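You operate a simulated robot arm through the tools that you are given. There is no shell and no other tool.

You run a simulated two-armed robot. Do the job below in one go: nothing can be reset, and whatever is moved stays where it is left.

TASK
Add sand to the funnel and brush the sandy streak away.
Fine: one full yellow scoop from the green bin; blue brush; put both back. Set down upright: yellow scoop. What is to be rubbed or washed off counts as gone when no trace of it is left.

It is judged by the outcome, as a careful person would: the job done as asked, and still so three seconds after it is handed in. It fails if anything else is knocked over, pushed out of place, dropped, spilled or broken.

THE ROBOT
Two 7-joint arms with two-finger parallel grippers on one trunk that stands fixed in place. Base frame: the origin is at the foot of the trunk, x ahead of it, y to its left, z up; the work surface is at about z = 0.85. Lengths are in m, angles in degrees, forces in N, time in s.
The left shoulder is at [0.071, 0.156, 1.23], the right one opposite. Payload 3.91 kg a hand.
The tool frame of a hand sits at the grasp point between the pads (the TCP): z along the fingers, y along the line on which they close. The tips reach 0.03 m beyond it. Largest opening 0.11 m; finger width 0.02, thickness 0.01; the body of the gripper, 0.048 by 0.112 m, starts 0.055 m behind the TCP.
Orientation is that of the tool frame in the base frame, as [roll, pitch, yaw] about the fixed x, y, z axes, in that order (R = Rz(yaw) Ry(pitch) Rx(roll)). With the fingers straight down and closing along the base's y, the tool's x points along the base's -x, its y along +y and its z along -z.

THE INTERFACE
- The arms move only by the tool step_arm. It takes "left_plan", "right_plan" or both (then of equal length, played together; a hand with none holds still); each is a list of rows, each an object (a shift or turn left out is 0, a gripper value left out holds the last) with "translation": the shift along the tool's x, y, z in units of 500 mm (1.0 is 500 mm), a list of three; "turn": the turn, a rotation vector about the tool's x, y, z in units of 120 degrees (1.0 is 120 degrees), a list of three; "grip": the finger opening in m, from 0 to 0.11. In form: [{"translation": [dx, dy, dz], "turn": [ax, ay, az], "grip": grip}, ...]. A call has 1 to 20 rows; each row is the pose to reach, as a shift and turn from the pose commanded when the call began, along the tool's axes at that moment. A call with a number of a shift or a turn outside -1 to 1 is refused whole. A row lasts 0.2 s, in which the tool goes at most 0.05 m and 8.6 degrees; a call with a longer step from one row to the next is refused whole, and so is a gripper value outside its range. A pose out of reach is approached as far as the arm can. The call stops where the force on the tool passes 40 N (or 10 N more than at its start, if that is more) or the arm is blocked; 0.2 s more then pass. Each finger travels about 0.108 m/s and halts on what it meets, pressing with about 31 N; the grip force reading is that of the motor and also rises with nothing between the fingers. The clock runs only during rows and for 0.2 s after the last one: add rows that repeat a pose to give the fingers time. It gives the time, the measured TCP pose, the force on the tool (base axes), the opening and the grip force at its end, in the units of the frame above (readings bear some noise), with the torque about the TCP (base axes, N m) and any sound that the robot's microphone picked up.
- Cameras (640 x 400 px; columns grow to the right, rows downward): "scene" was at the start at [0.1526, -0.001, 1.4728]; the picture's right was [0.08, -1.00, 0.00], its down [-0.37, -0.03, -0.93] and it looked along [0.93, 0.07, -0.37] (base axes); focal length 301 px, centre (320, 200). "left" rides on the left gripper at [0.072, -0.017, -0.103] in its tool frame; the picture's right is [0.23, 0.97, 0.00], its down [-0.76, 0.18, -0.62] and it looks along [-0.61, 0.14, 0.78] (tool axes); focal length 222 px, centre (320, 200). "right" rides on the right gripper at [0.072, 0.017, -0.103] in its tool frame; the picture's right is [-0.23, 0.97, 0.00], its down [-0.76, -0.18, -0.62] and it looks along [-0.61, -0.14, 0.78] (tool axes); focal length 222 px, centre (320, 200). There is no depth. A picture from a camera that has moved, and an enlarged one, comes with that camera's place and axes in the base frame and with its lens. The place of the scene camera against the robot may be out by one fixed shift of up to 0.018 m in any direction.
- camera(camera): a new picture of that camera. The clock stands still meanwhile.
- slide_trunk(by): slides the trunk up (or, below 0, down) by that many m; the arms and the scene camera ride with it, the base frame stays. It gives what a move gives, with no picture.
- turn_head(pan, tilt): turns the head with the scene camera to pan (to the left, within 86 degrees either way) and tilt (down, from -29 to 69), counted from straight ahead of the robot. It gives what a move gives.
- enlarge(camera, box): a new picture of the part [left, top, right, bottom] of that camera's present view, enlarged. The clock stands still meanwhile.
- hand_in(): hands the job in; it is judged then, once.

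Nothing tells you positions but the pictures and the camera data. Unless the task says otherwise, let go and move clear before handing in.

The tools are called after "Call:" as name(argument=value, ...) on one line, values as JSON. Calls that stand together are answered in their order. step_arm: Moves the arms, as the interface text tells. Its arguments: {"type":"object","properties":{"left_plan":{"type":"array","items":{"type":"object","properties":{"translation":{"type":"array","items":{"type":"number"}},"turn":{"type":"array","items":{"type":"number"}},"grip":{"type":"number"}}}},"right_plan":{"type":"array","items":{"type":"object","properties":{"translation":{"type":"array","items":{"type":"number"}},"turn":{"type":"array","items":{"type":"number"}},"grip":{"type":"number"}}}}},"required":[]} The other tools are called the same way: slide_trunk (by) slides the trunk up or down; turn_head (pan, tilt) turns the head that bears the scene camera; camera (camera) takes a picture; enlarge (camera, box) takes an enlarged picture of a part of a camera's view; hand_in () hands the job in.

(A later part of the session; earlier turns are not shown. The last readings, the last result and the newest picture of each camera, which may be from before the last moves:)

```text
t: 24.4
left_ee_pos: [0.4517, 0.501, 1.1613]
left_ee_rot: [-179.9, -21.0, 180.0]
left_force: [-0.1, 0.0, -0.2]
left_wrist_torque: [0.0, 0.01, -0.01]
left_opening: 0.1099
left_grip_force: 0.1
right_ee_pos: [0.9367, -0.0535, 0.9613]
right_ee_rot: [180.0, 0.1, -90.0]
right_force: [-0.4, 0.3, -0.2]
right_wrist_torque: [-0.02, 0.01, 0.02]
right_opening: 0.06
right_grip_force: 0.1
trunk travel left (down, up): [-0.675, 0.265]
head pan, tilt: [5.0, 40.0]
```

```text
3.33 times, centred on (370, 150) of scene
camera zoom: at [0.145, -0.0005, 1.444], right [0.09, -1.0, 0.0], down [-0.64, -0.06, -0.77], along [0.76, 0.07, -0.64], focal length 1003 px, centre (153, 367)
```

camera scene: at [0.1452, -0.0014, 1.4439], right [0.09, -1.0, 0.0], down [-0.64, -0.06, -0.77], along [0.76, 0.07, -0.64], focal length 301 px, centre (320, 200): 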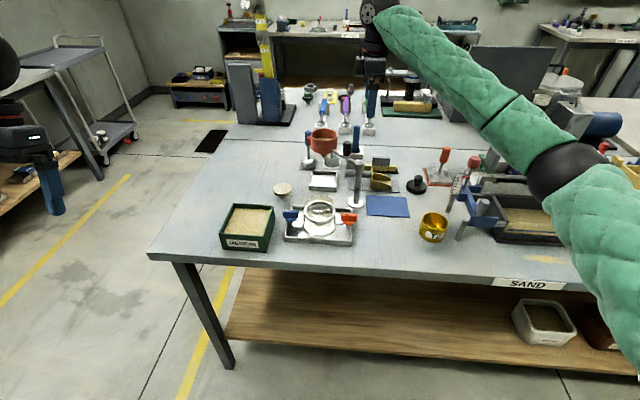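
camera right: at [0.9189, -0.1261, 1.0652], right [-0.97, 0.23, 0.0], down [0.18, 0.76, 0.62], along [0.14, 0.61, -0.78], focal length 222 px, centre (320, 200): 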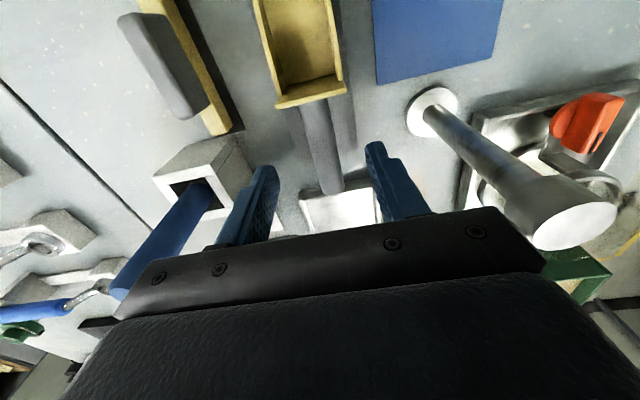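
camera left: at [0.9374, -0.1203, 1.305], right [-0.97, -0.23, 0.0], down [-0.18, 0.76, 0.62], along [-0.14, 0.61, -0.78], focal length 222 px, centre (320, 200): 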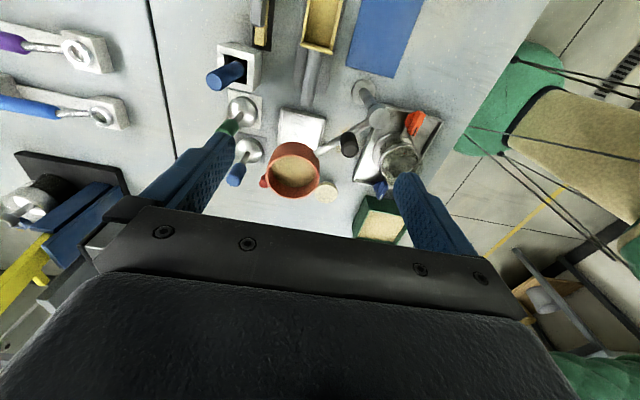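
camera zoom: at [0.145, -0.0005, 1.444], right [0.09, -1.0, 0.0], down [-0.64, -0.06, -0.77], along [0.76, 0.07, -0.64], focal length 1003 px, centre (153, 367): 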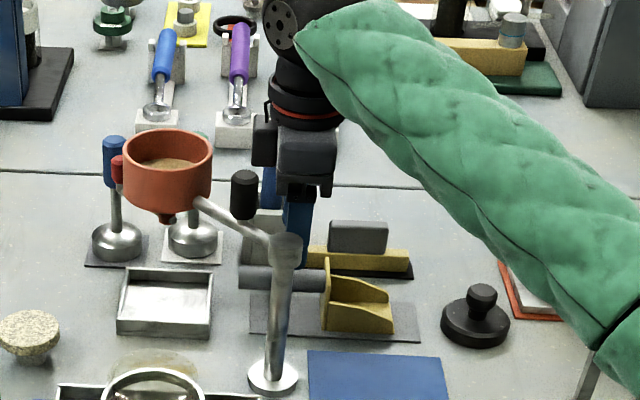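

Call:
enlarge(camera="right", box=[220, 60, 440, 200])

```text
2.86 times, centred on (330, 130) of right
camera zoom: at [0.9189, -0.1261, 1.0652], right [-0.97, 0.23, 0.0], down [0.18, 0.76, 0.62], along [0.14, 0.61, -0.78], focal length 635 px, centre (291, 400)
```

zoom: 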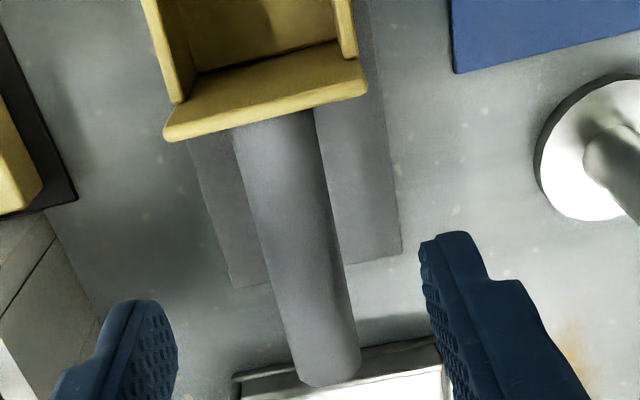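

The handle is centred between the fingers to within about 2 mm. I'll descend to grip height and close.

Call:
step_arm(right_plan=[{"translation": [0.0, 0.003, 0.05], "grip": 0.06}, {"translation": [0.0, 0.003, 0.1]}, {"translation": [0.0, 0.003, 0.144]}, {"translation": [0.0, 0.003, 0.144]}])

Call:
step_arm(right_plan=[{"grip": 0.01}, {"grip": 0.01}, {"grip": 0.01}, {"grip": 0.01}])

Call:
camera(camera="right")

Call:
enlarge(camera="scene", box=[290, 90, 450, 210])

```text
t: 25.4
left_ee_pos: [0.4505, 0.4994, 1.1603]
left_ee_rot: [-179.9, -21.0, 180.0]
left_force: [-0.4, 0.6, 0.0]
left_wrist_torque: [0.02, 0.01, -0.01]
left_opening: 0.1101
left_grip_force: 0.0
right_ee_pos: [0.9346, -0.0545, 0.8901]
right_ee_rot: [180.0, 0.0, -89.9]
right_force: [0.5, -1.2, -0.1]
right_wrist_torque: [0.02, -0.04, -0.01]
right_opening: 0.0601
right_grip_force: 0.1
trunk travel left (down, up): [-0.675, 0.265]
head pan, tilt: [5.0, 40.0]
```

```text
t: 26.4
left_ee_pos: [0.4515, 0.5007, 1.1606]
left_ee_rot: [-179.8, -21.0, -180.0]
left_force: [0.4, 0.2, -0.7]
left_wrist_torque: [0.02, -0.01, 0.0]
left_opening: 0.1099
left_grip_force: 0.0
right_ee_pos: [0.9343, -0.0534, 0.8899]
right_ee_rot: [180.0, 0.0, -90.0]
right_force: [1.8, 0.1, 0.0]
right_wrist_torque: [-0.02, -0.02, 0.04]
right_opening: 0.021
right_grip_force: 31.1
trunk travel left (down, up): [-0.675, 0.265]
head pan, tilt: [5.0, 40.0]
```

```text
taken
camera right: at [0.9171, -0.1264, 0.9935], right [-0.97, 0.23, 0.0], down [0.18, 0.76, 0.62], along [0.14, 0.61, -0.78], focal length 222 px, centre (320, 200)
```

right: 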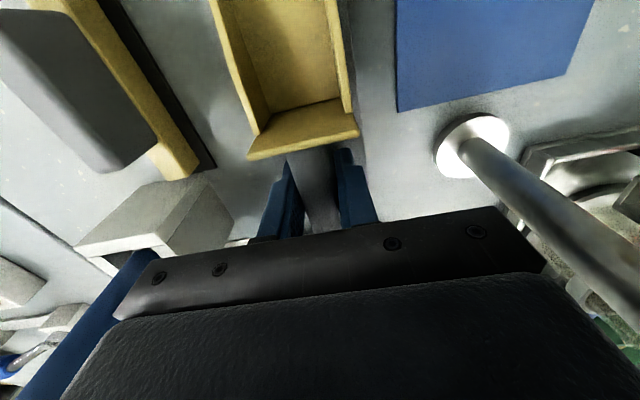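

```text
3.33 times, centred on (370, 150) of scene
camera zoom: at [0.1447, -0.0005, 1.4439], right [0.09, -1.0, 0.0], down [-0.64, -0.06, -0.77], along [0.76, 0.07, -0.64], focal length 1003 px, centre (153, 367)
```

zoom: 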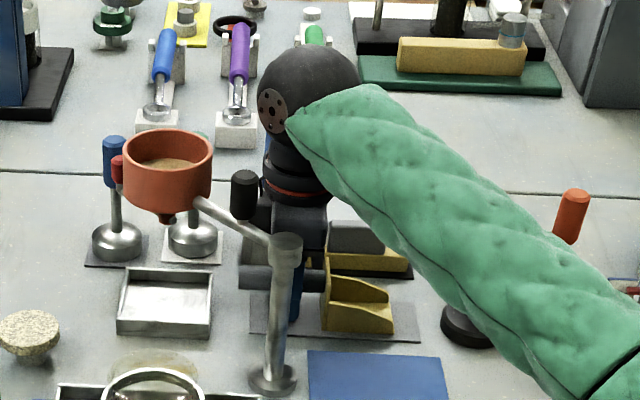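

The scoop handle is gripped (opening 0.021, 31 N). I'll lift straight up and check the hold.

Call:
step_arm(right_plan=[{"translation": [0, 0, -0.02]}, {"translation": [0, 0, -0.08]}, {"translation": [0, 0, -0.16]}, {"translation": [0, 0, -0.24]}, {"translation": [0, 0, -0.32]}, {"translation": [0, 0, -0.4]}, {"translation": [0, 0, -0.48]}, {"translation": [0, 0, -0.52]}])

Call:
camera(camera="right")

Call:
enlarge(camera="scene", box=[290, 60, 450, 180])

```text
t: 28.1
left_ee_pos: [0.4506, 0.5007, 1.1595]
left_ee_rot: [-179.8, -21.1, -179.9]
left_force: [-0.9, 0.7, -0.3]
left_wrist_torque: [-0.01, -0.01, 0.05]
left_opening: 0.1103
left_grip_force: 0.0
right_ee_pos: [0.9354, -0.0538, 1.1494]
right_ee_rot: [180.0, -0.1, -90.1]
right_force: [0.7, -0.3, -1.7]
right_wrist_torque: [0.08, -0.03, -0.01]
right_opening: 0.0208
right_grip_force: 31.2
trunk travel left (down, up): [-0.675, 0.265]
head pan, tilt: [5.0, 40.0]
```

```text
taken
camera right: at [0.9177, -0.1261, 1.2528], right [-0.97, 0.23, 0.0], down [0.18, 0.76, 0.62], along [0.14, 0.61, -0.78], focal length 222 px, centre (320, 200)
```

right: 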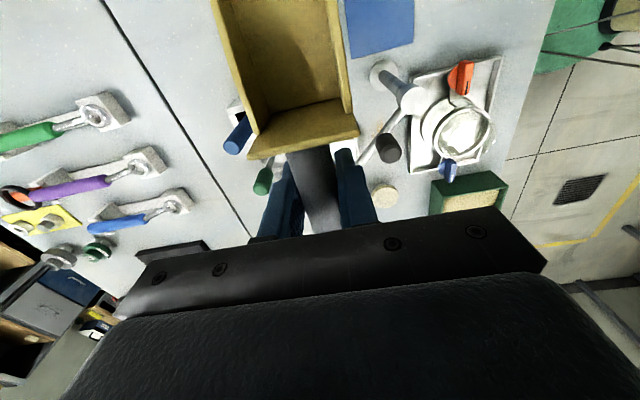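

```text
3.33 times, centred on (370, 120) of scene
camera zoom: at [0.1445, -0.0005, 1.4439], right [0.09, -1.0, 0.0], down [-0.64, -0.06, -0.77], along [0.76, 0.07, -0.64], focal length 1003 px, centre (153, 467)
```

zoom: 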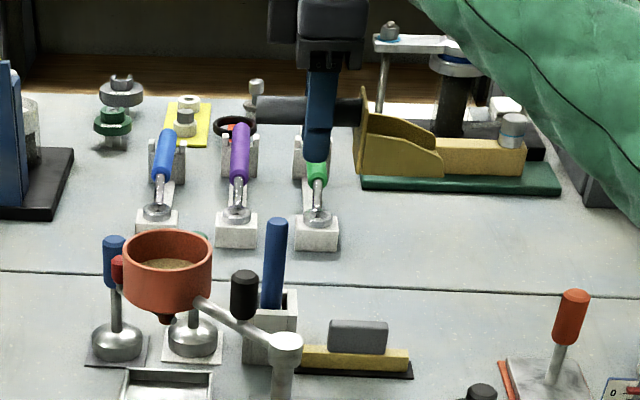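

The scoop is level and held. I'll zoom in to measure its geometry (lip and floor relative to the TCP).

Call:
enlarge(camera="scene", box=[340, 70, 410, 115])

Call:
enlarge(camera="right", box=[190, 0, 390, 125])

```text
8.89 times, centred on (375, 92) of scene
camera zoom: at [0.1445, -0.0005, 1.4439], right [0.09, -1.0, 0.0], down [-0.64, -0.06, -0.77], along [0.76, 0.07, -0.64], focal length 2675 px, centre (-169, 1156)
```

zoom: 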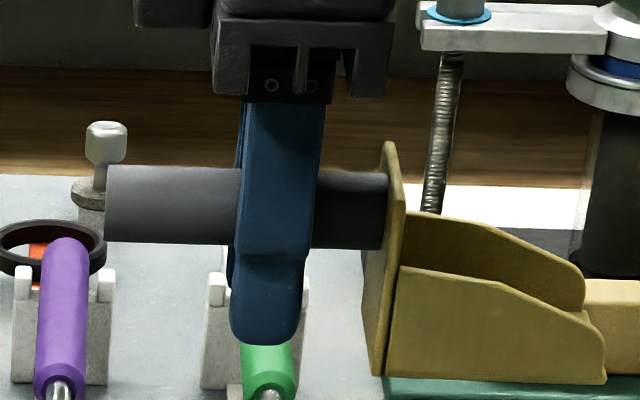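

```text
3.20 times, centred on (290, 62) of right
camera zoom: at [0.9177, -0.1261, 1.2528], right [-0.97, 0.23, 0.0], down [0.18, 0.76, 0.62], along [0.14, 0.61, -0.78], focal length 711 px, centre (416, 640)
```

zoom: 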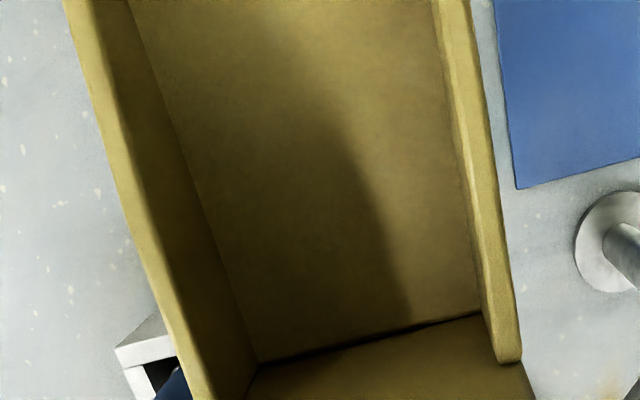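

Scoop geometry: lip about 0.100 m ahead of the TCP, floor about 0.0385 m below it, side walls 42 mm at the back and 24 mm at the nose. Next I'll swing the empty scoop high over to the bin, turning it so the nose points at the robot (-x).

Call:
step_arm(right_plan=[{"translation": [-0.054, 0.019, 0], "turn": [0, 0, 0.068]}, {"translation": [-0.109, 0.038, 0], "turn": [0, 0, 0.136]}, {"translation": [-0.163, 0.057, 0], "turn": [0, 0, 0.205]}, {"translation": [-0.217, 0.077, 0], "turn": [0, 0, 0.273]}, {"translation": [-0.272, 0.096, 0], "turn": [0, 0, 0.341]}, {"translation": [-0.326, 0.115, 0], "turn": [0, 0, 0.409]}, {"translation": [-0.38, 0.134, 0], "turn": [0, 0, 0.477]}, {"translation": [-0.435, 0.153, 0], "turn": [0, 0, 0.545]}, {"translation": [-0.489, 0.172, 0], "turn": [0, 0, 0.614]}, {"translation": [-0.543, 0.192, 0.02], "turn": [0, 0, 0.682]}, {"translation": [-0.598, 0.211, 0.04], "turn": [0, 0, 0.75]}])

Call:
camera(camera="right")

Call:
camera(camera="scene")

```text
t: 30.6
left_ee_pos: [0.4505, 0.5023, 1.1594]
left_ee_rot: [-179.8, -21.0, 179.9]
left_force: [-0.4, -1.0, 0.5]
left_wrist_torque: [0.01, 0.01, 0.0]
left_opening: 0.1099
left_grip_force: 0.0
right_ee_pos: [0.8292, 0.247, 1.1274]
right_ee_rot: [-179.9, 0.0, 179.8]
right_force: [-0.1, 0.1, -1.4]
right_wrist_torque: [-0.01, -0.08, -0.02]
right_opening: 0.0208
right_grip_force: 31.3
trunk travel left (down, up): [-0.675, 0.265]
head pan, tilt: [5.0, 40.0]
```

```text
taken
camera right: at [0.7571, 0.2644, 1.2319], right [0.23, 0.97, 0.0], down [0.76, -0.18, 0.62], along [0.61, -0.15, -0.78], focal length 222 px, centre (320, 200)
```

right: 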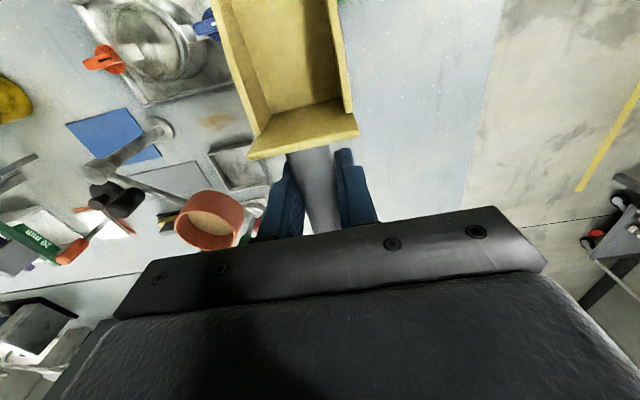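

```text
taken
camera scene: at [0.1446, 0.001, 1.444], right [0.09, -1.0, 0.0], down [-0.64, -0.06, -0.77], along [0.76, 0.07, -0.64], focal length 301 px, centre (320, 200)
```

scene: 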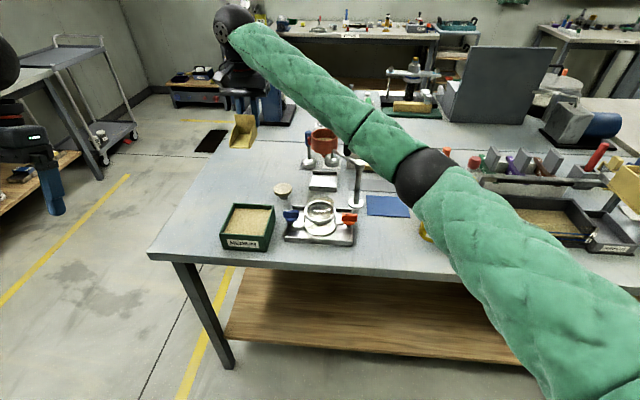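

The scoop is near the bin with its nose toward the robot. I'll tilt it nose-down 40° and move to the entry position just behind and above the bin.

Call:
step_arm(right_plan=[{"translation": [0, -0.001, 0.03], "turn": [0, -0.0667, 0]}, {"translation": [0.001, -0.002, 0.07], "turn": [0, -0.1333, 0]}, {"translation": [0.001, -0.003, 0.11], "turn": [0, -0.2, 0]}, {"translation": [0.002, -0.004, 0.145], "turn": [0, -0.2667, 0]}, {"translation": [0.002, -0.004, 0.177], "turn": [0, -0.3333, 0]}, {"translation": [0.002, -0.004, 0.177], "turn": [0, -0.3333, 0]}])

Call:
camera(camera="right")

Call:
enlarge(camera="scene", box=[200, 120, 330, 250])

```text
t: 31.9
left_ee_pos: [0.4511, 0.5005, 1.1614]
left_ee_rot: [-179.9, -21.1, 180.0]
left_force: [0.4, 0.0, -0.7]
left_wrist_torque: [-0.02, 0.0, 0.03]
left_opening: 0.1098
left_grip_force: 0.1
right_ee_pos: [0.8281, 0.2444, 1.0402]
right_ee_rot: [-179.9, 40.1, 179.9]
right_force: [0.4, 0.5, -1.4]
right_wrist_torque: [0.0, -0.02, 0.04]
right_opening: 0.0211
right_grip_force: 30.9
trunk travel left (down, up): [-0.675, 0.265]
head pan, tilt: [5.0, 40.0]
```

```text
taken
camera right: at [0.706, 0.2607, 1.0728], right [0.17, 0.97, 0.15], down [0.18, -0.18, 0.97], along [0.97, -0.14, -0.21], focal length 222 px, centre (320, 200)
```

right: 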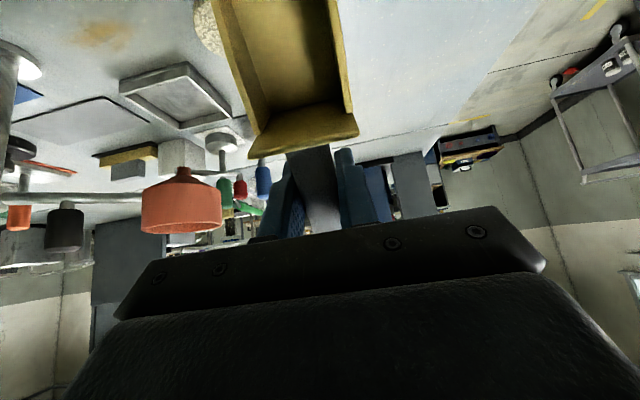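

```text
3.08 times, centred on (265, 185) of scene
camera zoom: at [0.1446, -0.0002, 1.444], right [0.09, -1.0, 0.0], down [-0.64, -0.06, -0.77], along [0.76, 0.07, -0.64], focal length 926 px, centre (489, 246)
```

zoom: 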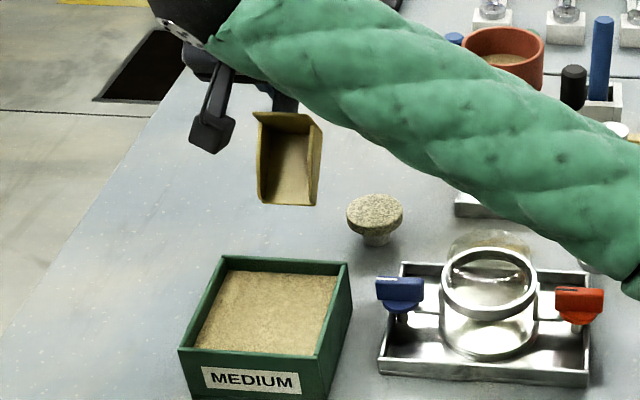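

The lip's image position agrees with my model, allowing for a scene-camera y offset of about 0.011 m. Now I'll insert the scoop along its own floor plane into the sand and watch the force.

Call:
step_arm(right_plan=[{"translation": [0.06, 0, 0]}, {"translation": [0.12, 0, 0]}, {"translation": [0.17, 0, 0]}, {"translation": [0.21, 0, 0]}, {"translation": [0.24, 0, 0]}])

Call:
enlarge(camera="scene", box=[200, 150, 300, 250])

Call:
camera(camera="right")

```text
t: 33.1
left_ee_pos: [0.4504, 0.5004, 1.1598]
left_ee_rot: [-179.9, -20.9, -180.0]
left_force: [-0.2, 0.1, 0.2]
left_wrist_torque: [0.01, -0.01, 0.01]
left_opening: 0.11
left_grip_force: 0.1
right_ee_pos: [0.7352, 0.2437, 0.9631]
right_ee_rot: [-180.0, 40.0, 179.9]
right_force: [7.7, 0.2, 15.6]
right_wrist_torque: [0.05, 0.6, -0.04]
right_opening: 0.021
right_grip_force: 31.4
trunk travel left (down, up): [-0.675, 0.265]
head pan, tilt: [5.0, 40.0]
```

```text
4.00 times, centred on (250, 200) of scene
camera zoom: at [0.144, -0.0005, 1.444], right [0.09, -1.0, 0.0], down [-0.64, -0.06, -0.77], along [0.76, 0.07, -0.64], focal length 1204 px, centre (600, 200)
```

zoom: 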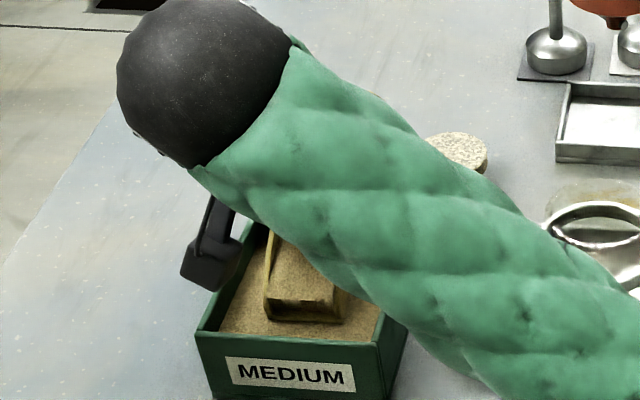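

```text
taken
camera right: at [0.613, 0.2611, 0.9965], right [0.17, 0.97, 0.15], down [0.18, -0.18, 0.97], along [0.97, -0.14, -0.21], focal length 222 px, centre (320, 200)
```

right: 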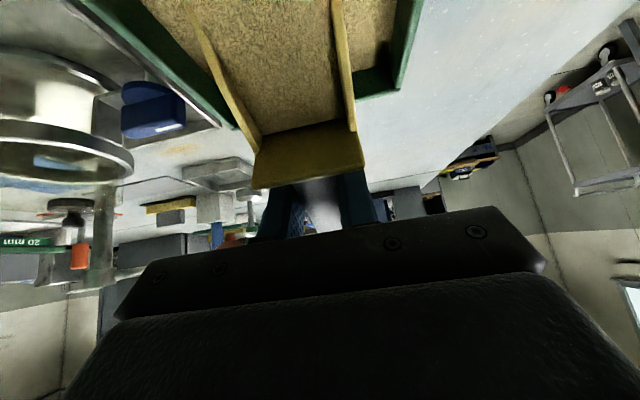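

The pan has entered the sand with about 17 N of resistance, but the pan seems to have shifted slightly in the wrist view. I'll zoom in to check whether it rotated in the grip.

Call:
enlarge(camera="right", box=[160, 0, 420, 240])

Call:
turn_head(pan=14, tilt=45)

Call:
camera(camera="scene")

Call:
camera(camera="left")

```text
1.67 times, centred on (290, 120) of right
camera zoom: at [0.613, 0.2611, 0.9965], right [0.17, 0.97, 0.15], down [0.18, -0.18, 0.97], along [0.97, -0.14, -0.21], focal length 370 px, centre (370, 333)
```

zoom: 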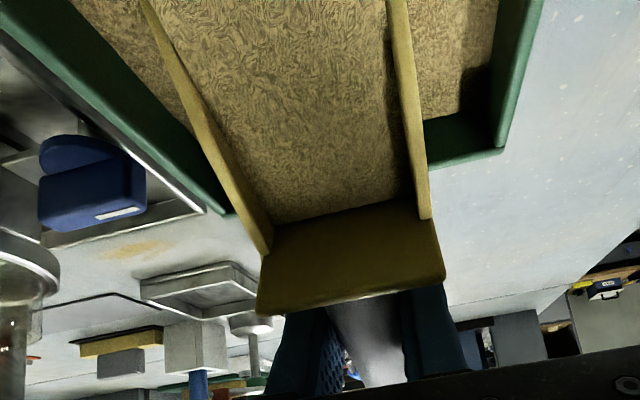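

```text
t: 33.9
left_ee_pos: [0.4505, 0.5005, 1.1606]
left_ee_rot: [-179.9, -20.9, 180.0]
left_force: [0.3, 0.0, 0.2]
left_wrist_torque: [-0.02, -0.05, 0.03]
left_opening: 0.11
left_grip_force: 0.1
right_ee_pos: [0.7354, 0.2438, 0.962]
right_ee_rot: [-179.9, 40.0, 179.9]
right_force: [2.7, 0.0, 9.7]
right_wrist_torque: [0.0, 0.53, 0.0]
right_opening: 0.021
right_grip_force: 30.5
trunk travel left (down, up): [-0.675, 0.265]
head pan, tilt: [14.0, 45.0]
```

```text
taken
camera scene: at [0.1383, 0.0117, 1.4367], right [0.24, -0.97, 0.0], down [-0.69, -0.17, -0.71], along [0.69, 0.17, -0.71], focal length 301 px, centre (320, 200)
```

scene: 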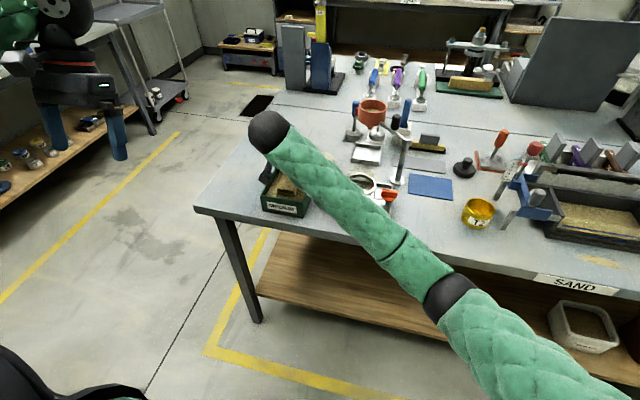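

```text
taken
camera left: at [0.4204, 0.4837, 1.2836], right [-0.21, 0.97, 0.08], down [0.93, 0.18, 0.31], along [0.29, 0.14, -0.95], focal length 222 px, centre (320, 200)
```

left: 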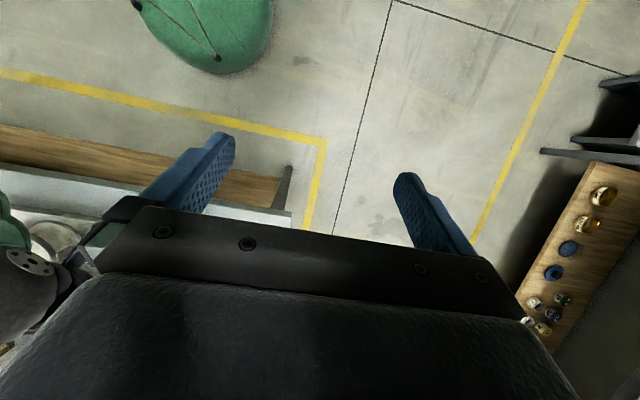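

The scoop has rotated about 18° nose-up in the grip (true pitch about 22°), and there is sand in the pan. I'll level the pan and lift it a little to see how full it is.

Call:
step_arm(right_plan=[{"translation": [-0.016, 0, 0.004], "turn": [0, 0.06, 0]}, {"translation": [-0.033, 0, 0.006], "turn": [0, 0.12, 0]}, {"translation": [-0.049, 0, 0.01], "turn": [0, 0.18, 0]}, {"translation": [-0.07, 0, -0.01], "turn": [0, 0.2, 0]}, {"translation": [-0.1, 0, -0.05], "turn": [0, 0.2, 0]}, {"translation": [-0.13, 0, -0.085], "turn": [0, 0.2, 0]}, {"translation": [-0.158, 0, -0.12], "turn": [0, 0.2, 0]}])

Call:
camera(camera="right")

Call:
camera(camera="scene")

```text
t: 35.5
left_ee_pos: [0.4512, 0.5009, 1.1607]
left_ee_rot: [-179.9, -20.9, 179.9]
left_force: [0.1, 0.8, -0.5]
left_wrist_torque: [0.02, 0.01, -0.01]
left_opening: 0.1098
left_grip_force: 0.1
right_ee_pos: [0.7577, 0.2425, 1.0604]
right_ee_rot: [-180.0, 15.8, -179.9]
right_force: [0.0, -0.3, -1.9]
right_wrist_torque: [0.02, -0.1, -0.01]
right_opening: 0.0209
right_grip_force: 31.3
trunk travel left (down, up): [-0.675, 0.265]
head pan, tilt: [14.0, 45.0]
```

```text
taken
camera right: at [0.66, 0.2608, 1.1402], right [0.22, 0.97, 0.06], down [0.56, -0.18, 0.81], along [0.8, -0.14, -0.59], focal length 222 px, centre (320, 200)
```

right: 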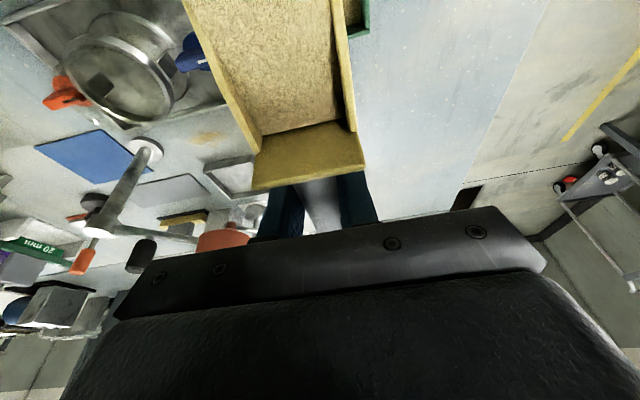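

```text
taken
camera scene: at [0.1384, 0.012, 1.4367], right [0.24, -0.97, 0.0], down [-0.69, -0.17, -0.71], along [0.69, 0.17, -0.71], focal length 301 px, centre (320, 200)
```

scene: 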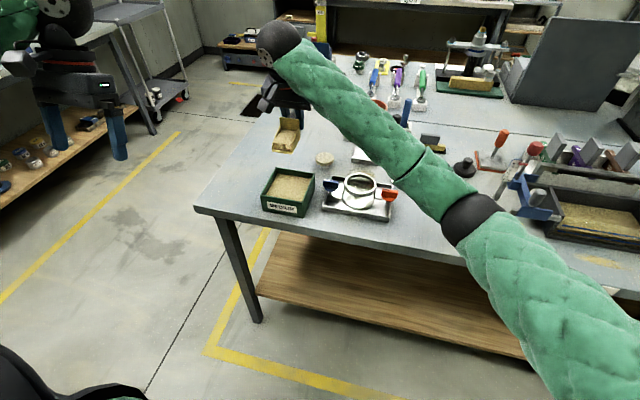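

Call:
enlarge(camera="scene", box=[250, 100, 330, 160])

Call:
enlarge(camera="right", box=[170, 0, 410, 200])

Call:
enlarge(camera="scene", box=[245, 150, 335, 225])

```text
6.67 times, centred on (290, 130) of scene
camera zoom: at [0.1384, 0.012, 1.4367], right [0.24, -0.97, 0.0], down [-0.69, -0.17, -0.71], along [0.69, 0.17, -0.71], focal length 2006 px, centre (520, 667)
```

zoom: 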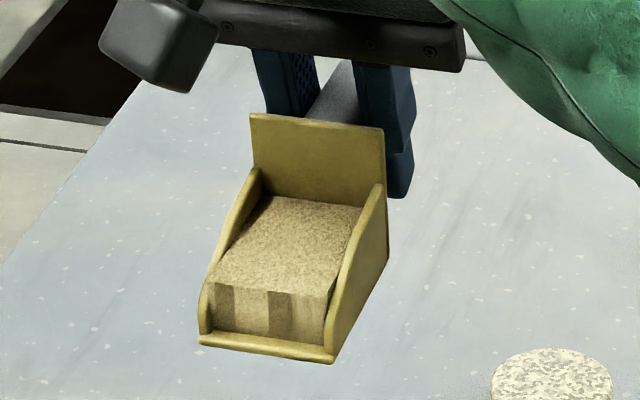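

```text
2.00 times, centred on (290, 100) of right
camera zoom: at [0.66, 0.2608, 1.1402], right [0.22, 0.97, 0.06], down [0.56, -0.18, 0.81], along [0.8, -0.14, -0.59], focal length 444 px, centre (380, 400)
```

zoom: 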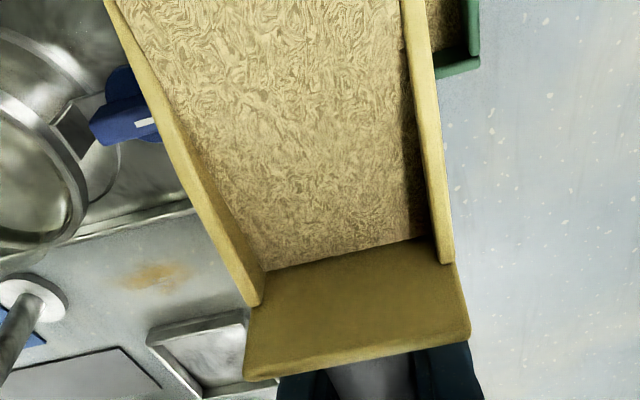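

```text
5.33 times, centred on (290, 188) of scene
camera zoom: at [0.1384, 0.012, 1.4367], right [0.24, -0.97, 0.0], down [-0.69, -0.17, -0.71], along [0.69, 0.17, -0.71], focal length 1605 px, centre (480, 267)
```

zoom: 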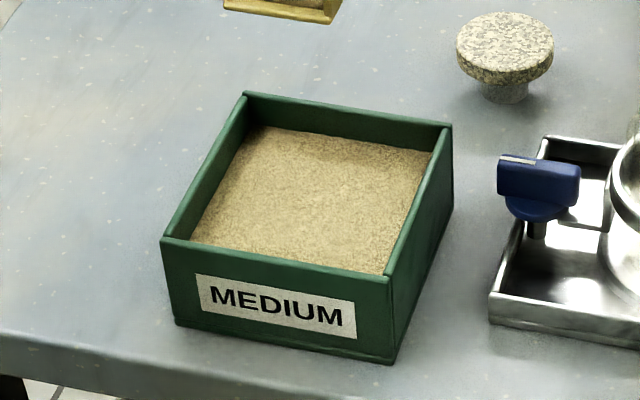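

The pan is full, flush with its nose walls, and the bin level has dropped with no spill. The scoop now sits about 17° nose-up relative to the hand, so a hand pitch of about 16° is level. I'll carry it level and slowly toward the funnel, which is at about [0.935, 0.064, 1.028].

Call:
step_arm(right_plan=[{"translation": [-0.0109, 0, -0.0385]}, {"translation": [-0.0218, 0, -0.077]}, {"translation": [-0.0682, -0.0397, -0.0639]}, {"translation": [-0.1147, -0.0793, -0.0507]}, {"translation": [-0.1611, -0.119, -0.0376]}, {"translation": [-0.2077, -0.1587, -0.0245]}, {"translation": [-0.2541, -0.1983, -0.0113]}, {"translation": [-0.3006, -0.238, 0.0018]}, {"translation": [-0.347, -0.2777, 0.0149]}, {"translation": [-0.3935, -0.3173, 0.0281]}, {"translation": [-0.4399, -0.357, 0.0412]}, {"translation": [-0.4399, -0.357, 0.0412]}])

Call:
camera(camera="right")

Call:
enlarge(camera="scene", box=[320, 60, 440, 150])

```text
t: 38.0
left_ee_pos: [0.4517, 0.5019, 1.1596]
left_ee_rot: [-179.9, -21.0, -180.0]
left_force: [0.2, -0.3, 0.0]
left_wrist_torque: [-0.01, 0.01, -0.01]
left_opening: 0.1099
left_grip_force: 0.1
right_ee_pos: [0.9743, 0.0649, 1.1008]
right_ee_rot: [-179.9, 16.0, 179.9]
right_force: [-0.2, -0.4, -1.3]
right_wrist_torque: [0.02, -0.1, 0.01]
right_opening: 0.0213
right_grip_force: 31.4
trunk travel left (down, up): [-0.675, 0.265]
head pan, tilt: [14.0, 45.0]
```

```text
taken
camera right: at [0.8769, 0.0825, 1.181], right [0.22, 0.97, 0.06], down [0.56, -0.18, 0.81], along [0.8, -0.14, -0.58], focal length 222 px, centre (320, 200)
```

right: 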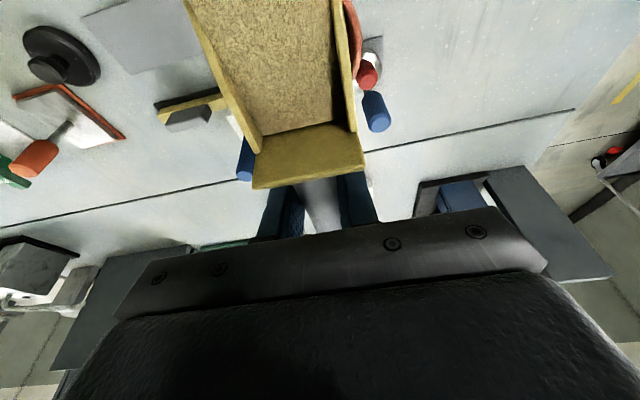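

```text
4.44 times, centred on (380, 105) of scene
camera zoom: at [0.1387, 0.0121, 1.4367], right [0.24, -0.97, 0.0], down [-0.69, -0.17, -0.71], along [0.69, 0.17, -0.71], focal length 1338 px, centre (53, 622)
```

zoom: 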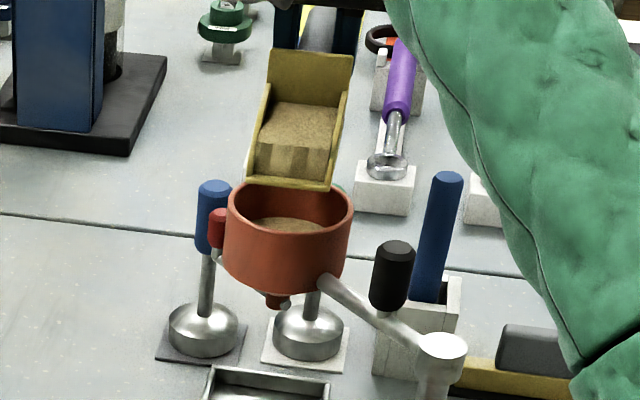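

Scoop and funnel line up in y. I'll move the lip over the funnel centre while tipping only about 10°, and check that the arm reaches there.

Call:
step_arm(right_plan=[{"translation": [-0.023, 0, 0.002], "turn": [0, -0.015, 0]}, {"translation": [-0.046, 0, 0.004], "turn": [0, -0.03, 0]}, {"translation": [-0.07, 0, 0.006], "turn": [0, -0.06, 0]}, {"translation": [-0.0916, 0, 0.0078], "turn": [0, -0.0917, 0]}, {"translation": [-0.0916, 0, 0.0078], "turn": [0, -0.0917, 0]}])

Call:
enlarge(camera="scene", box=[320, 60, 440, 150])

Call:
camera(camera="right")

```text
t: 39.2
left_ee_pos: [0.4514, 0.5006, 1.16]
left_ee_rot: [-179.9, -21.0, 179.9]
left_force: [-0.6, 1.2, 0.8]
left_wrist_torque: [0.02, 0.03, 0.04]
left_opening: 0.1101
left_grip_force: 0.0
right_ee_pos: [1.0209, 0.0668, 1.1085]
right_ee_rot: [-179.9, 27.1, -180.0]
right_force: [1.2, -0.1, -1.4]
right_wrist_torque: [0.0, -0.08, 0.0]
right_opening: 0.021
right_grip_force: 31.0
trunk travel left (down, up): [-0.675, 0.265]
head pan, tilt: [14.0, 45.0]
```

```text
4.44 times, centred on (380, 105) of scene
camera zoom: at [0.139, 0.0119, 1.4367], right [0.24, -0.97, 0.0], down [-0.69, -0.17, -0.71], along [0.69, 0.17, -0.71], focal length 1338 px, centre (53, 622)
```

zoom: 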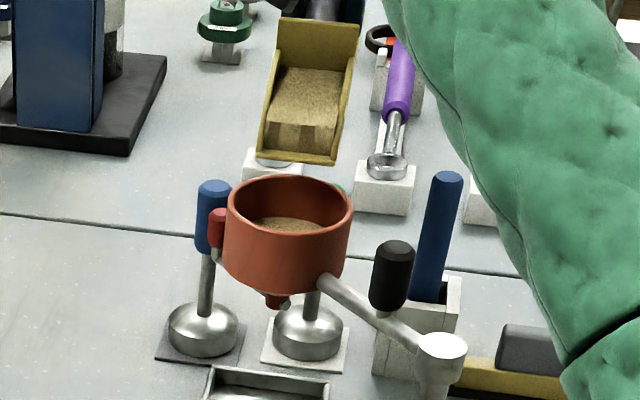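

```text
taken
camera right: at [0.9088, 0.0827, 1.169], right [0.2, 0.97, 0.1], down [0.4, -0.18, 0.9], along [0.9, -0.14, -0.42], focal length 222 px, centre (320, 200)
```

right: 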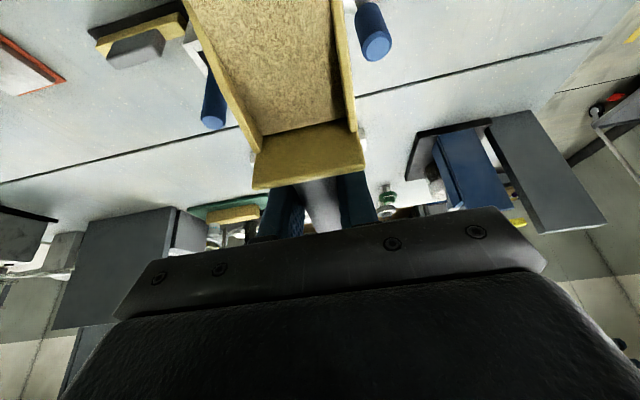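

Lip is at about [0.932, 0.067, 1.057], over the funnel centre. I'll tip gradually, pivoting about the lip, and look partway.

Call:
step_arm(right_plan=[{"translation": [0.0006, 0, -0.0076], "turn": [0, -0.031, 0]}, {"translation": [0.0012, 0, -0.0152], "turn": [0, -0.0625, 0]}, {"translation": [0.0042, 0, -0.0247], "turn": [0, -0.0938, 0]}, {"translation": [0.0072, 0, -0.0342], "turn": [0, -0.125, 0]}, {"translation": [0.0126, 0, -0.0436], "turn": [0, -0.1563, 0]}, {"translation": [0.018, 0, -0.053], "turn": [0, -0.1875, 0]}, {"translation": [0.0247, 0, -0.0626], "turn": [0, -0.2188, 0]}, {"translation": [0.0314, 0, -0.0722], "turn": [0, -0.25, 0]}, {"translation": [0.0314, 0, -0.0722], "turn": [0, -0.25, 0]}])

Call:
enlarge(camera="scene", box=[320, 60, 440, 150])

```text
t: 41.2
left_ee_pos: [0.4508, 0.4999, 1.1604]
left_ee_rot: [-179.8, -21.0, -180.0]
left_force: [0.2, 0.7, 0.2]
left_wrist_torque: [0.01, 0.0, 0.0]
left_opening: 0.11
left_grip_force: 0.1
right_ee_pos: [0.9887, 0.0653, 1.1336]
right_ee_rot: [-179.9, 57.0, -179.9]
right_force: [0.2, -0.2, -0.7]
right_wrist_torque: [0.01, -0.01, 0.02]
right_opening: 0.0212
right_grip_force: 30.9
trunk travel left (down, up): [-0.675, 0.265]
head pan, tilt: [14.0, 45.0]
```

```text
4.44 times, centred on (380, 105) of scene
camera zoom: at [0.139, 0.012, 1.4367], right [0.24, -0.97, 0.0], down [-0.69, -0.17, -0.71], along [0.69, 0.17, -0.71], focal length 1338 px, centre (53, 622)
```

zoom: 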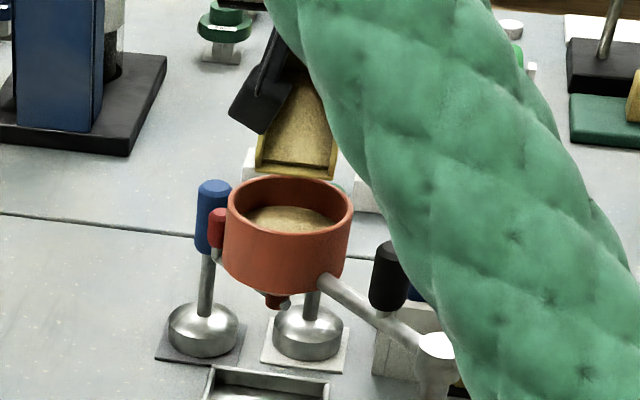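

The sand has gone into the funnel: it now shows a mound, and the load reading halved. I'll tip further to empty the scoop completely.

Call:
step_arm(right_plan=[{"translation": [0.003, 0, -0.015], "turn": [0, -0.042, 0]}, {"translation": [0.006, 0, -0.03], "turn": [0, -0.083, 0]}, {"translation": [0.0092, 0, -0.0444], "turn": [0, -0.125, 0]}, {"translation": [0.0155, 0, -0.06], "turn": [0, -0.167, 0]}, {"translation": [0.0222, 0, -0.0758], "turn": [0, -0.2083, 0]}, {"translation": [0.0222, 0, -0.0758], "turn": [0, -0.2083, 0]}, {"translation": [0.0222, 0, -0.0758], "turn": [0, -0.2083, 0]}])

Call:
enlarge(camera="scene", box=[320, 60, 440, 150])

Call:
camera(camera="right")

```text
t: 42.9
left_ee_pos: [0.4511, 0.5016, 1.1595]
left_ee_rot: [-179.8, -20.9, 180.0]
left_force: [-0.8, 0.0, -0.2]
left_wrist_torque: [-0.02, -0.03, 0.02]
left_opening: 0.1102
left_grip_force: 0.1
right_ee_pos: [0.9512, 0.0645, 1.1457]
right_ee_rot: [-179.6, 82.0, -179.7]
right_force: [0.3, 0.3, -1.4]
right_wrist_torque: [0.01, 0.02, 0.03]
right_opening: 0.021
right_grip_force: 31.4
trunk travel left (down, up): [-0.675, 0.265]
head pan, tilt: [14.0, 45.0]
```

```text
4.44 times, centred on (380, 105) of scene
camera zoom: at [0.1388, 0.012, 1.4367], right [0.24, -0.97, 0.0], down [-0.69, -0.17, -0.71], along [0.69, 0.17, -0.71], focal length 1338 px, centre (53, 622)
```

zoom: 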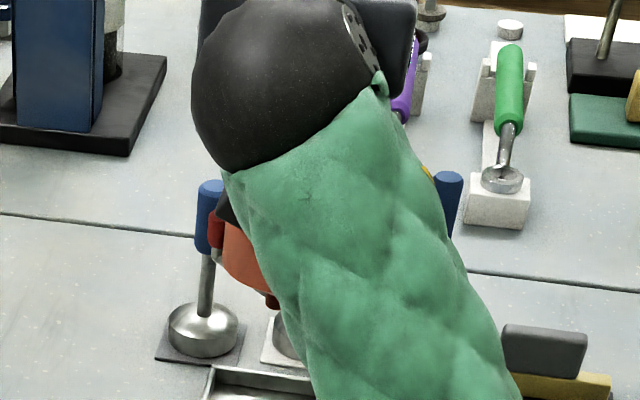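

```text
taken
camera right: at [0.8389, 0.0825, 1.0886], right [0.03, 0.97, 0.22], down [-0.51, -0.18, 0.84], along [0.86, -0.14, 0.49], focal length 222 px, centre (320, 200)
```

right: 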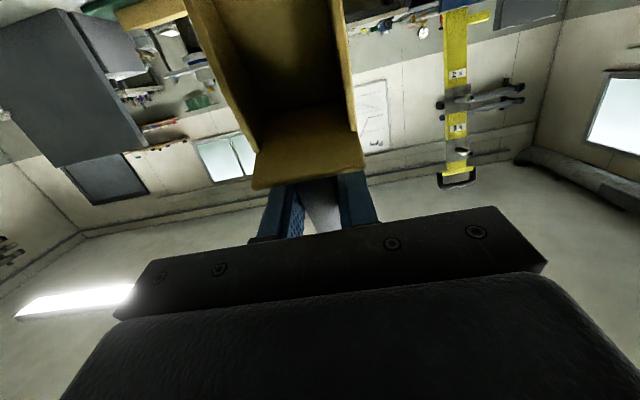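

The scoop is empty. I'll lift clear, level the scoop again and inspect the funnel and the bench around it for spilled sand.

Call:
step_arm(right_plan=[{"translation": [-0.06, 0, -0.01]}, {"translation": [-0.12, 0, -0.03]}, {"translation": [-0.145, 0, -0.09], "turn": [0, 0.05, 0]}, {"translation": [-0.145, 0, -0.121], "turn": [0, 0.12, 0]}, {"translation": [-0.145, 0, -0.121], "turn": [0, 0.19, 0]}, {"translation": [-0.145, 0, -0.121], "turn": [0, 0.26, 0]}, {"translation": [-0.145, 0, -0.121], "turn": [0, 0.33, 0]}, {"translation": [-0.145, 0, -0.121], "turn": [0, 0.4, 0]}, {"translation": [-0.145, 0, -0.121], "turn": [0, 0.47, 0]}, {"translation": [-0.145, 0, -0.121], "turn": [0, 0.5417, 0]}])

Call:
enlarge(camera="scene", box=[300, 60, 460, 220])

Call:
camera(camera="right")

```text
t: 45.0
left_ee_pos: [0.4532, 0.5007, 1.1604]
left_ee_rot: [-179.9, -21.0, -179.9]
left_force: [0.4, -0.5, -0.2]
left_wrist_torque: [0.01, 0.01, -0.02]
left_opening: 0.1099
left_grip_force: 0.2
right_ee_pos: [0.9787, 0.0778, 1.1933]
right_ee_rot: [180.0, 17.3, -180.0]
right_force: [0.0, 0.5, -0.9]
right_wrist_torque: [0.02, -0.04, -0.04]
right_opening: 0.0208
right_grip_force: 31.1
right hand out of reach, approached as far as the arm can: row 9, 10
trunk travel left (down, up): [-0.675, 0.265]
head pan, tilt: [14.0, 45.0]
```

```text
2.50 times, centred on (380, 140) of scene
camera zoom: at [0.14, 0.0118, 1.4364], right [0.24, -0.97, 0.0], down [-0.69, -0.17, -0.71], along [0.69, 0.17, -0.71], focal length 752 px, centre (170, 350)
```

zoom: 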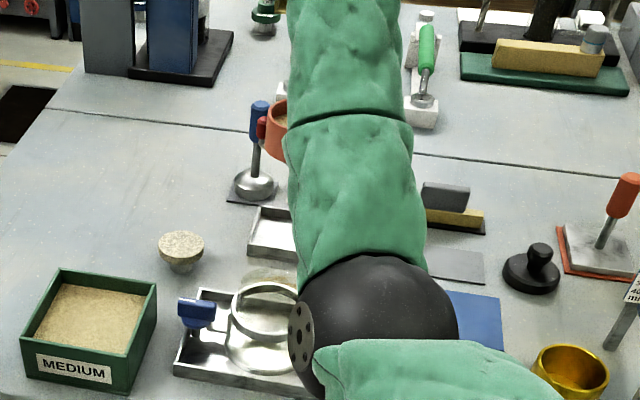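

```text
taken
camera right: at [0.8784, 0.0954, 1.2702], right [0.22, 0.97, 0.07], down [0.54, -0.18, 0.82], along [0.81, -0.14, -0.57], focal length 222 px, centre (320, 200)
```

right: 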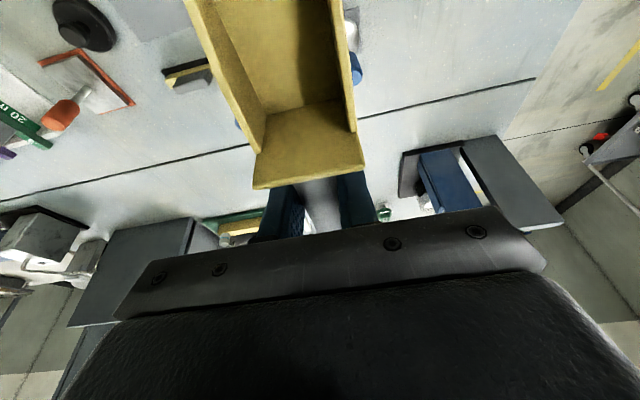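

The arm reached its limit in that lift and its elbow has come down in front, so I need to see where the elbow is before moving on.

Call:
camera(camera="scene")

Call:
turn_head(pan=-5, tilt=55)

Call:
camera(camera="scene")

Call:
camera(camera="left")

```text
taken
camera scene: at [0.14, 0.0118, 1.4364], right [0.24, -0.97, 0.0], down [-0.69, -0.17, -0.71], along [0.69, 0.17, -0.71], focal length 301 px, centre (320, 200)
```

scene: 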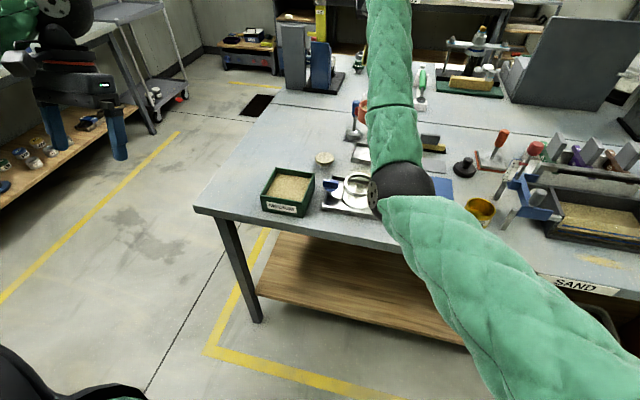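

```text
t: 45.9
left_ee_pos: [0.4517, 0.4999, 1.1608]
left_ee_rot: [-179.9, -21.0, 179.9]
left_force: [-0.9, -0.5, 0.0]
left_wrist_torque: [-0.03, 0.01, -0.01]
left_opening: 0.11
left_grip_force: 0.0
right_ee_pos: [0.9779, 0.0782, 1.1943]
right_ee_rot: [180.0, 17.4, -180.0]
right_force: [0.0, 0.1, -0.9]
right_wrist_torque: [0.04, -0.08, -0.03]
right_opening: 0.021
right_grip_force: 30.8
trunk travel left (down, up): [-0.675, 0.265]
head pan, tilt: [-5.0, 55.0]
```

```text
taken
camera scene: at [0.1321, -0.0139, 1.4233], right [-0.09, -1.0, 0.0], down [-0.82, 0.07, -0.57], along [0.57, -0.05, -0.82], focal length 301 px, centre (320, 200)
```

scene: 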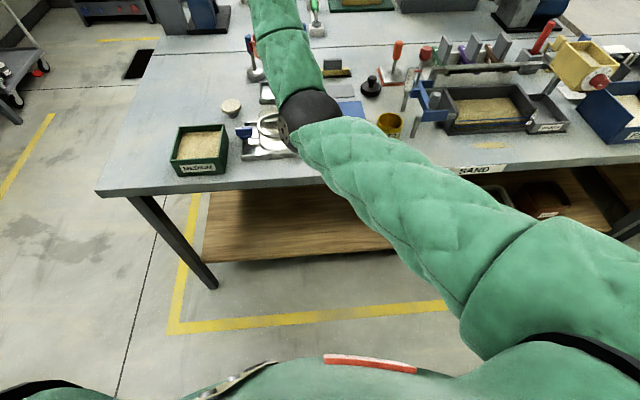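

```text
taken
camera left: at [0.4212, 0.484, 1.2833], right [-0.21, 0.97, 0.08], down [0.93, 0.18, 0.31], along [0.29, 0.14, -0.95], focal length 222 px, centre (320, 200)
```

left: 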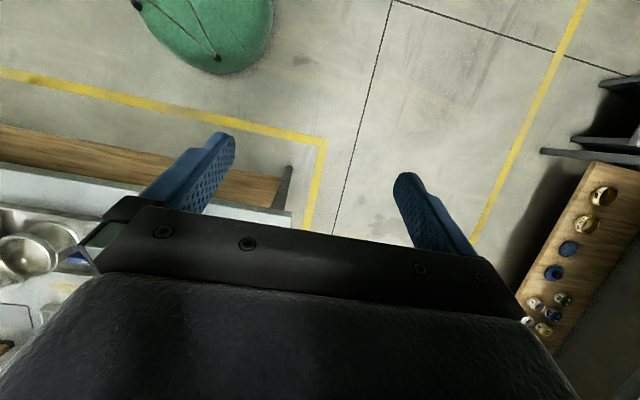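

The elbow hangs low in front but clear of everything. I'll ease the hand to the right and down in small steps so the elbow can swing back out, then check again.

Call:
step_arm(right_plan=[{"translation": [-0.002, -0.046, 0.03]}, {"translation": [-0.004, -0.092, 0.065]}, {"translation": [-0.006, -0.137, 0.097]}, {"translation": [-0.008, -0.183, 0.13]}, {"translation": [-0.0095, -0.229, 0.162]}])

Call:
camera(camera="scene")

Call:
camera(camera="right")

```text
t: 47.1
left_ee_pos: [0.4504, 0.5007, 1.1599]
left_ee_rot: [-179.9, -21.0, 179.9]
left_force: [0.1, -0.5, -0.2]
left_wrist_torque: [0.02, 0.0, 0.02]
left_opening: 0.11
left_grip_force: 0.0
right_ee_pos: [1.0062, -0.0363, 1.1185]
right_ee_rot: [180.0, 17.0, -180.0]
right_force: [0.2, -0.6, -1.2]
right_wrist_torque: [0.0, -0.04, -0.04]
right_opening: 0.0208
right_grip_force: 30.8
trunk travel left (down, up): [-0.675, 0.265]
head pan, tilt: [-5.0, 55.0]
```

```text
taken
camera scene: at [0.1323, -0.0147, 1.4233], right [-0.09, -1.0, 0.0], down [-0.82, 0.07, -0.57], along [0.57, -0.05, -0.82], focal length 301 px, centre (320, 200)
```

scene: 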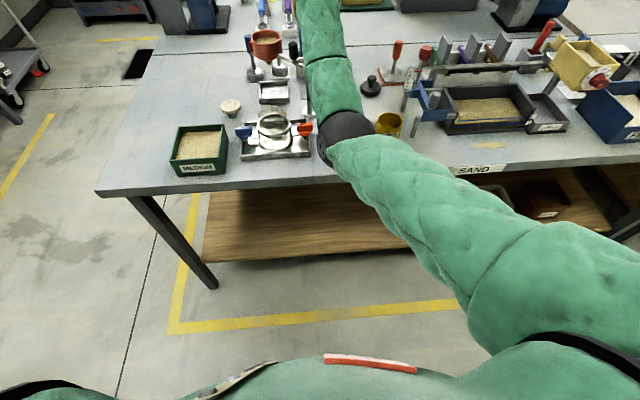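

```text
taken
camera right: at [0.9063, -0.0187, 1.1959], right [0.22, 0.97, 0.07], down [0.55, -0.18, 0.82], along [0.81, -0.14, -0.57], focal length 222 px, centre (320, 200)
```

right: 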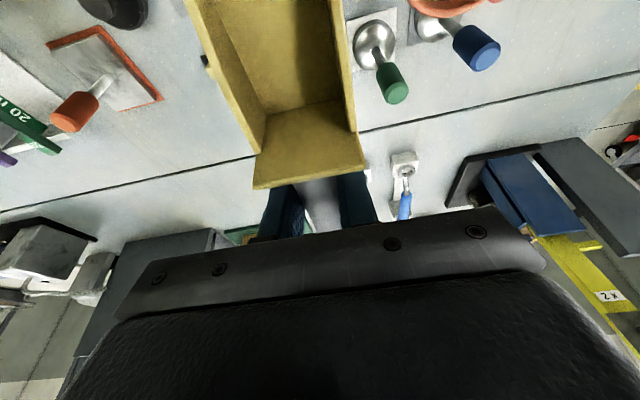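

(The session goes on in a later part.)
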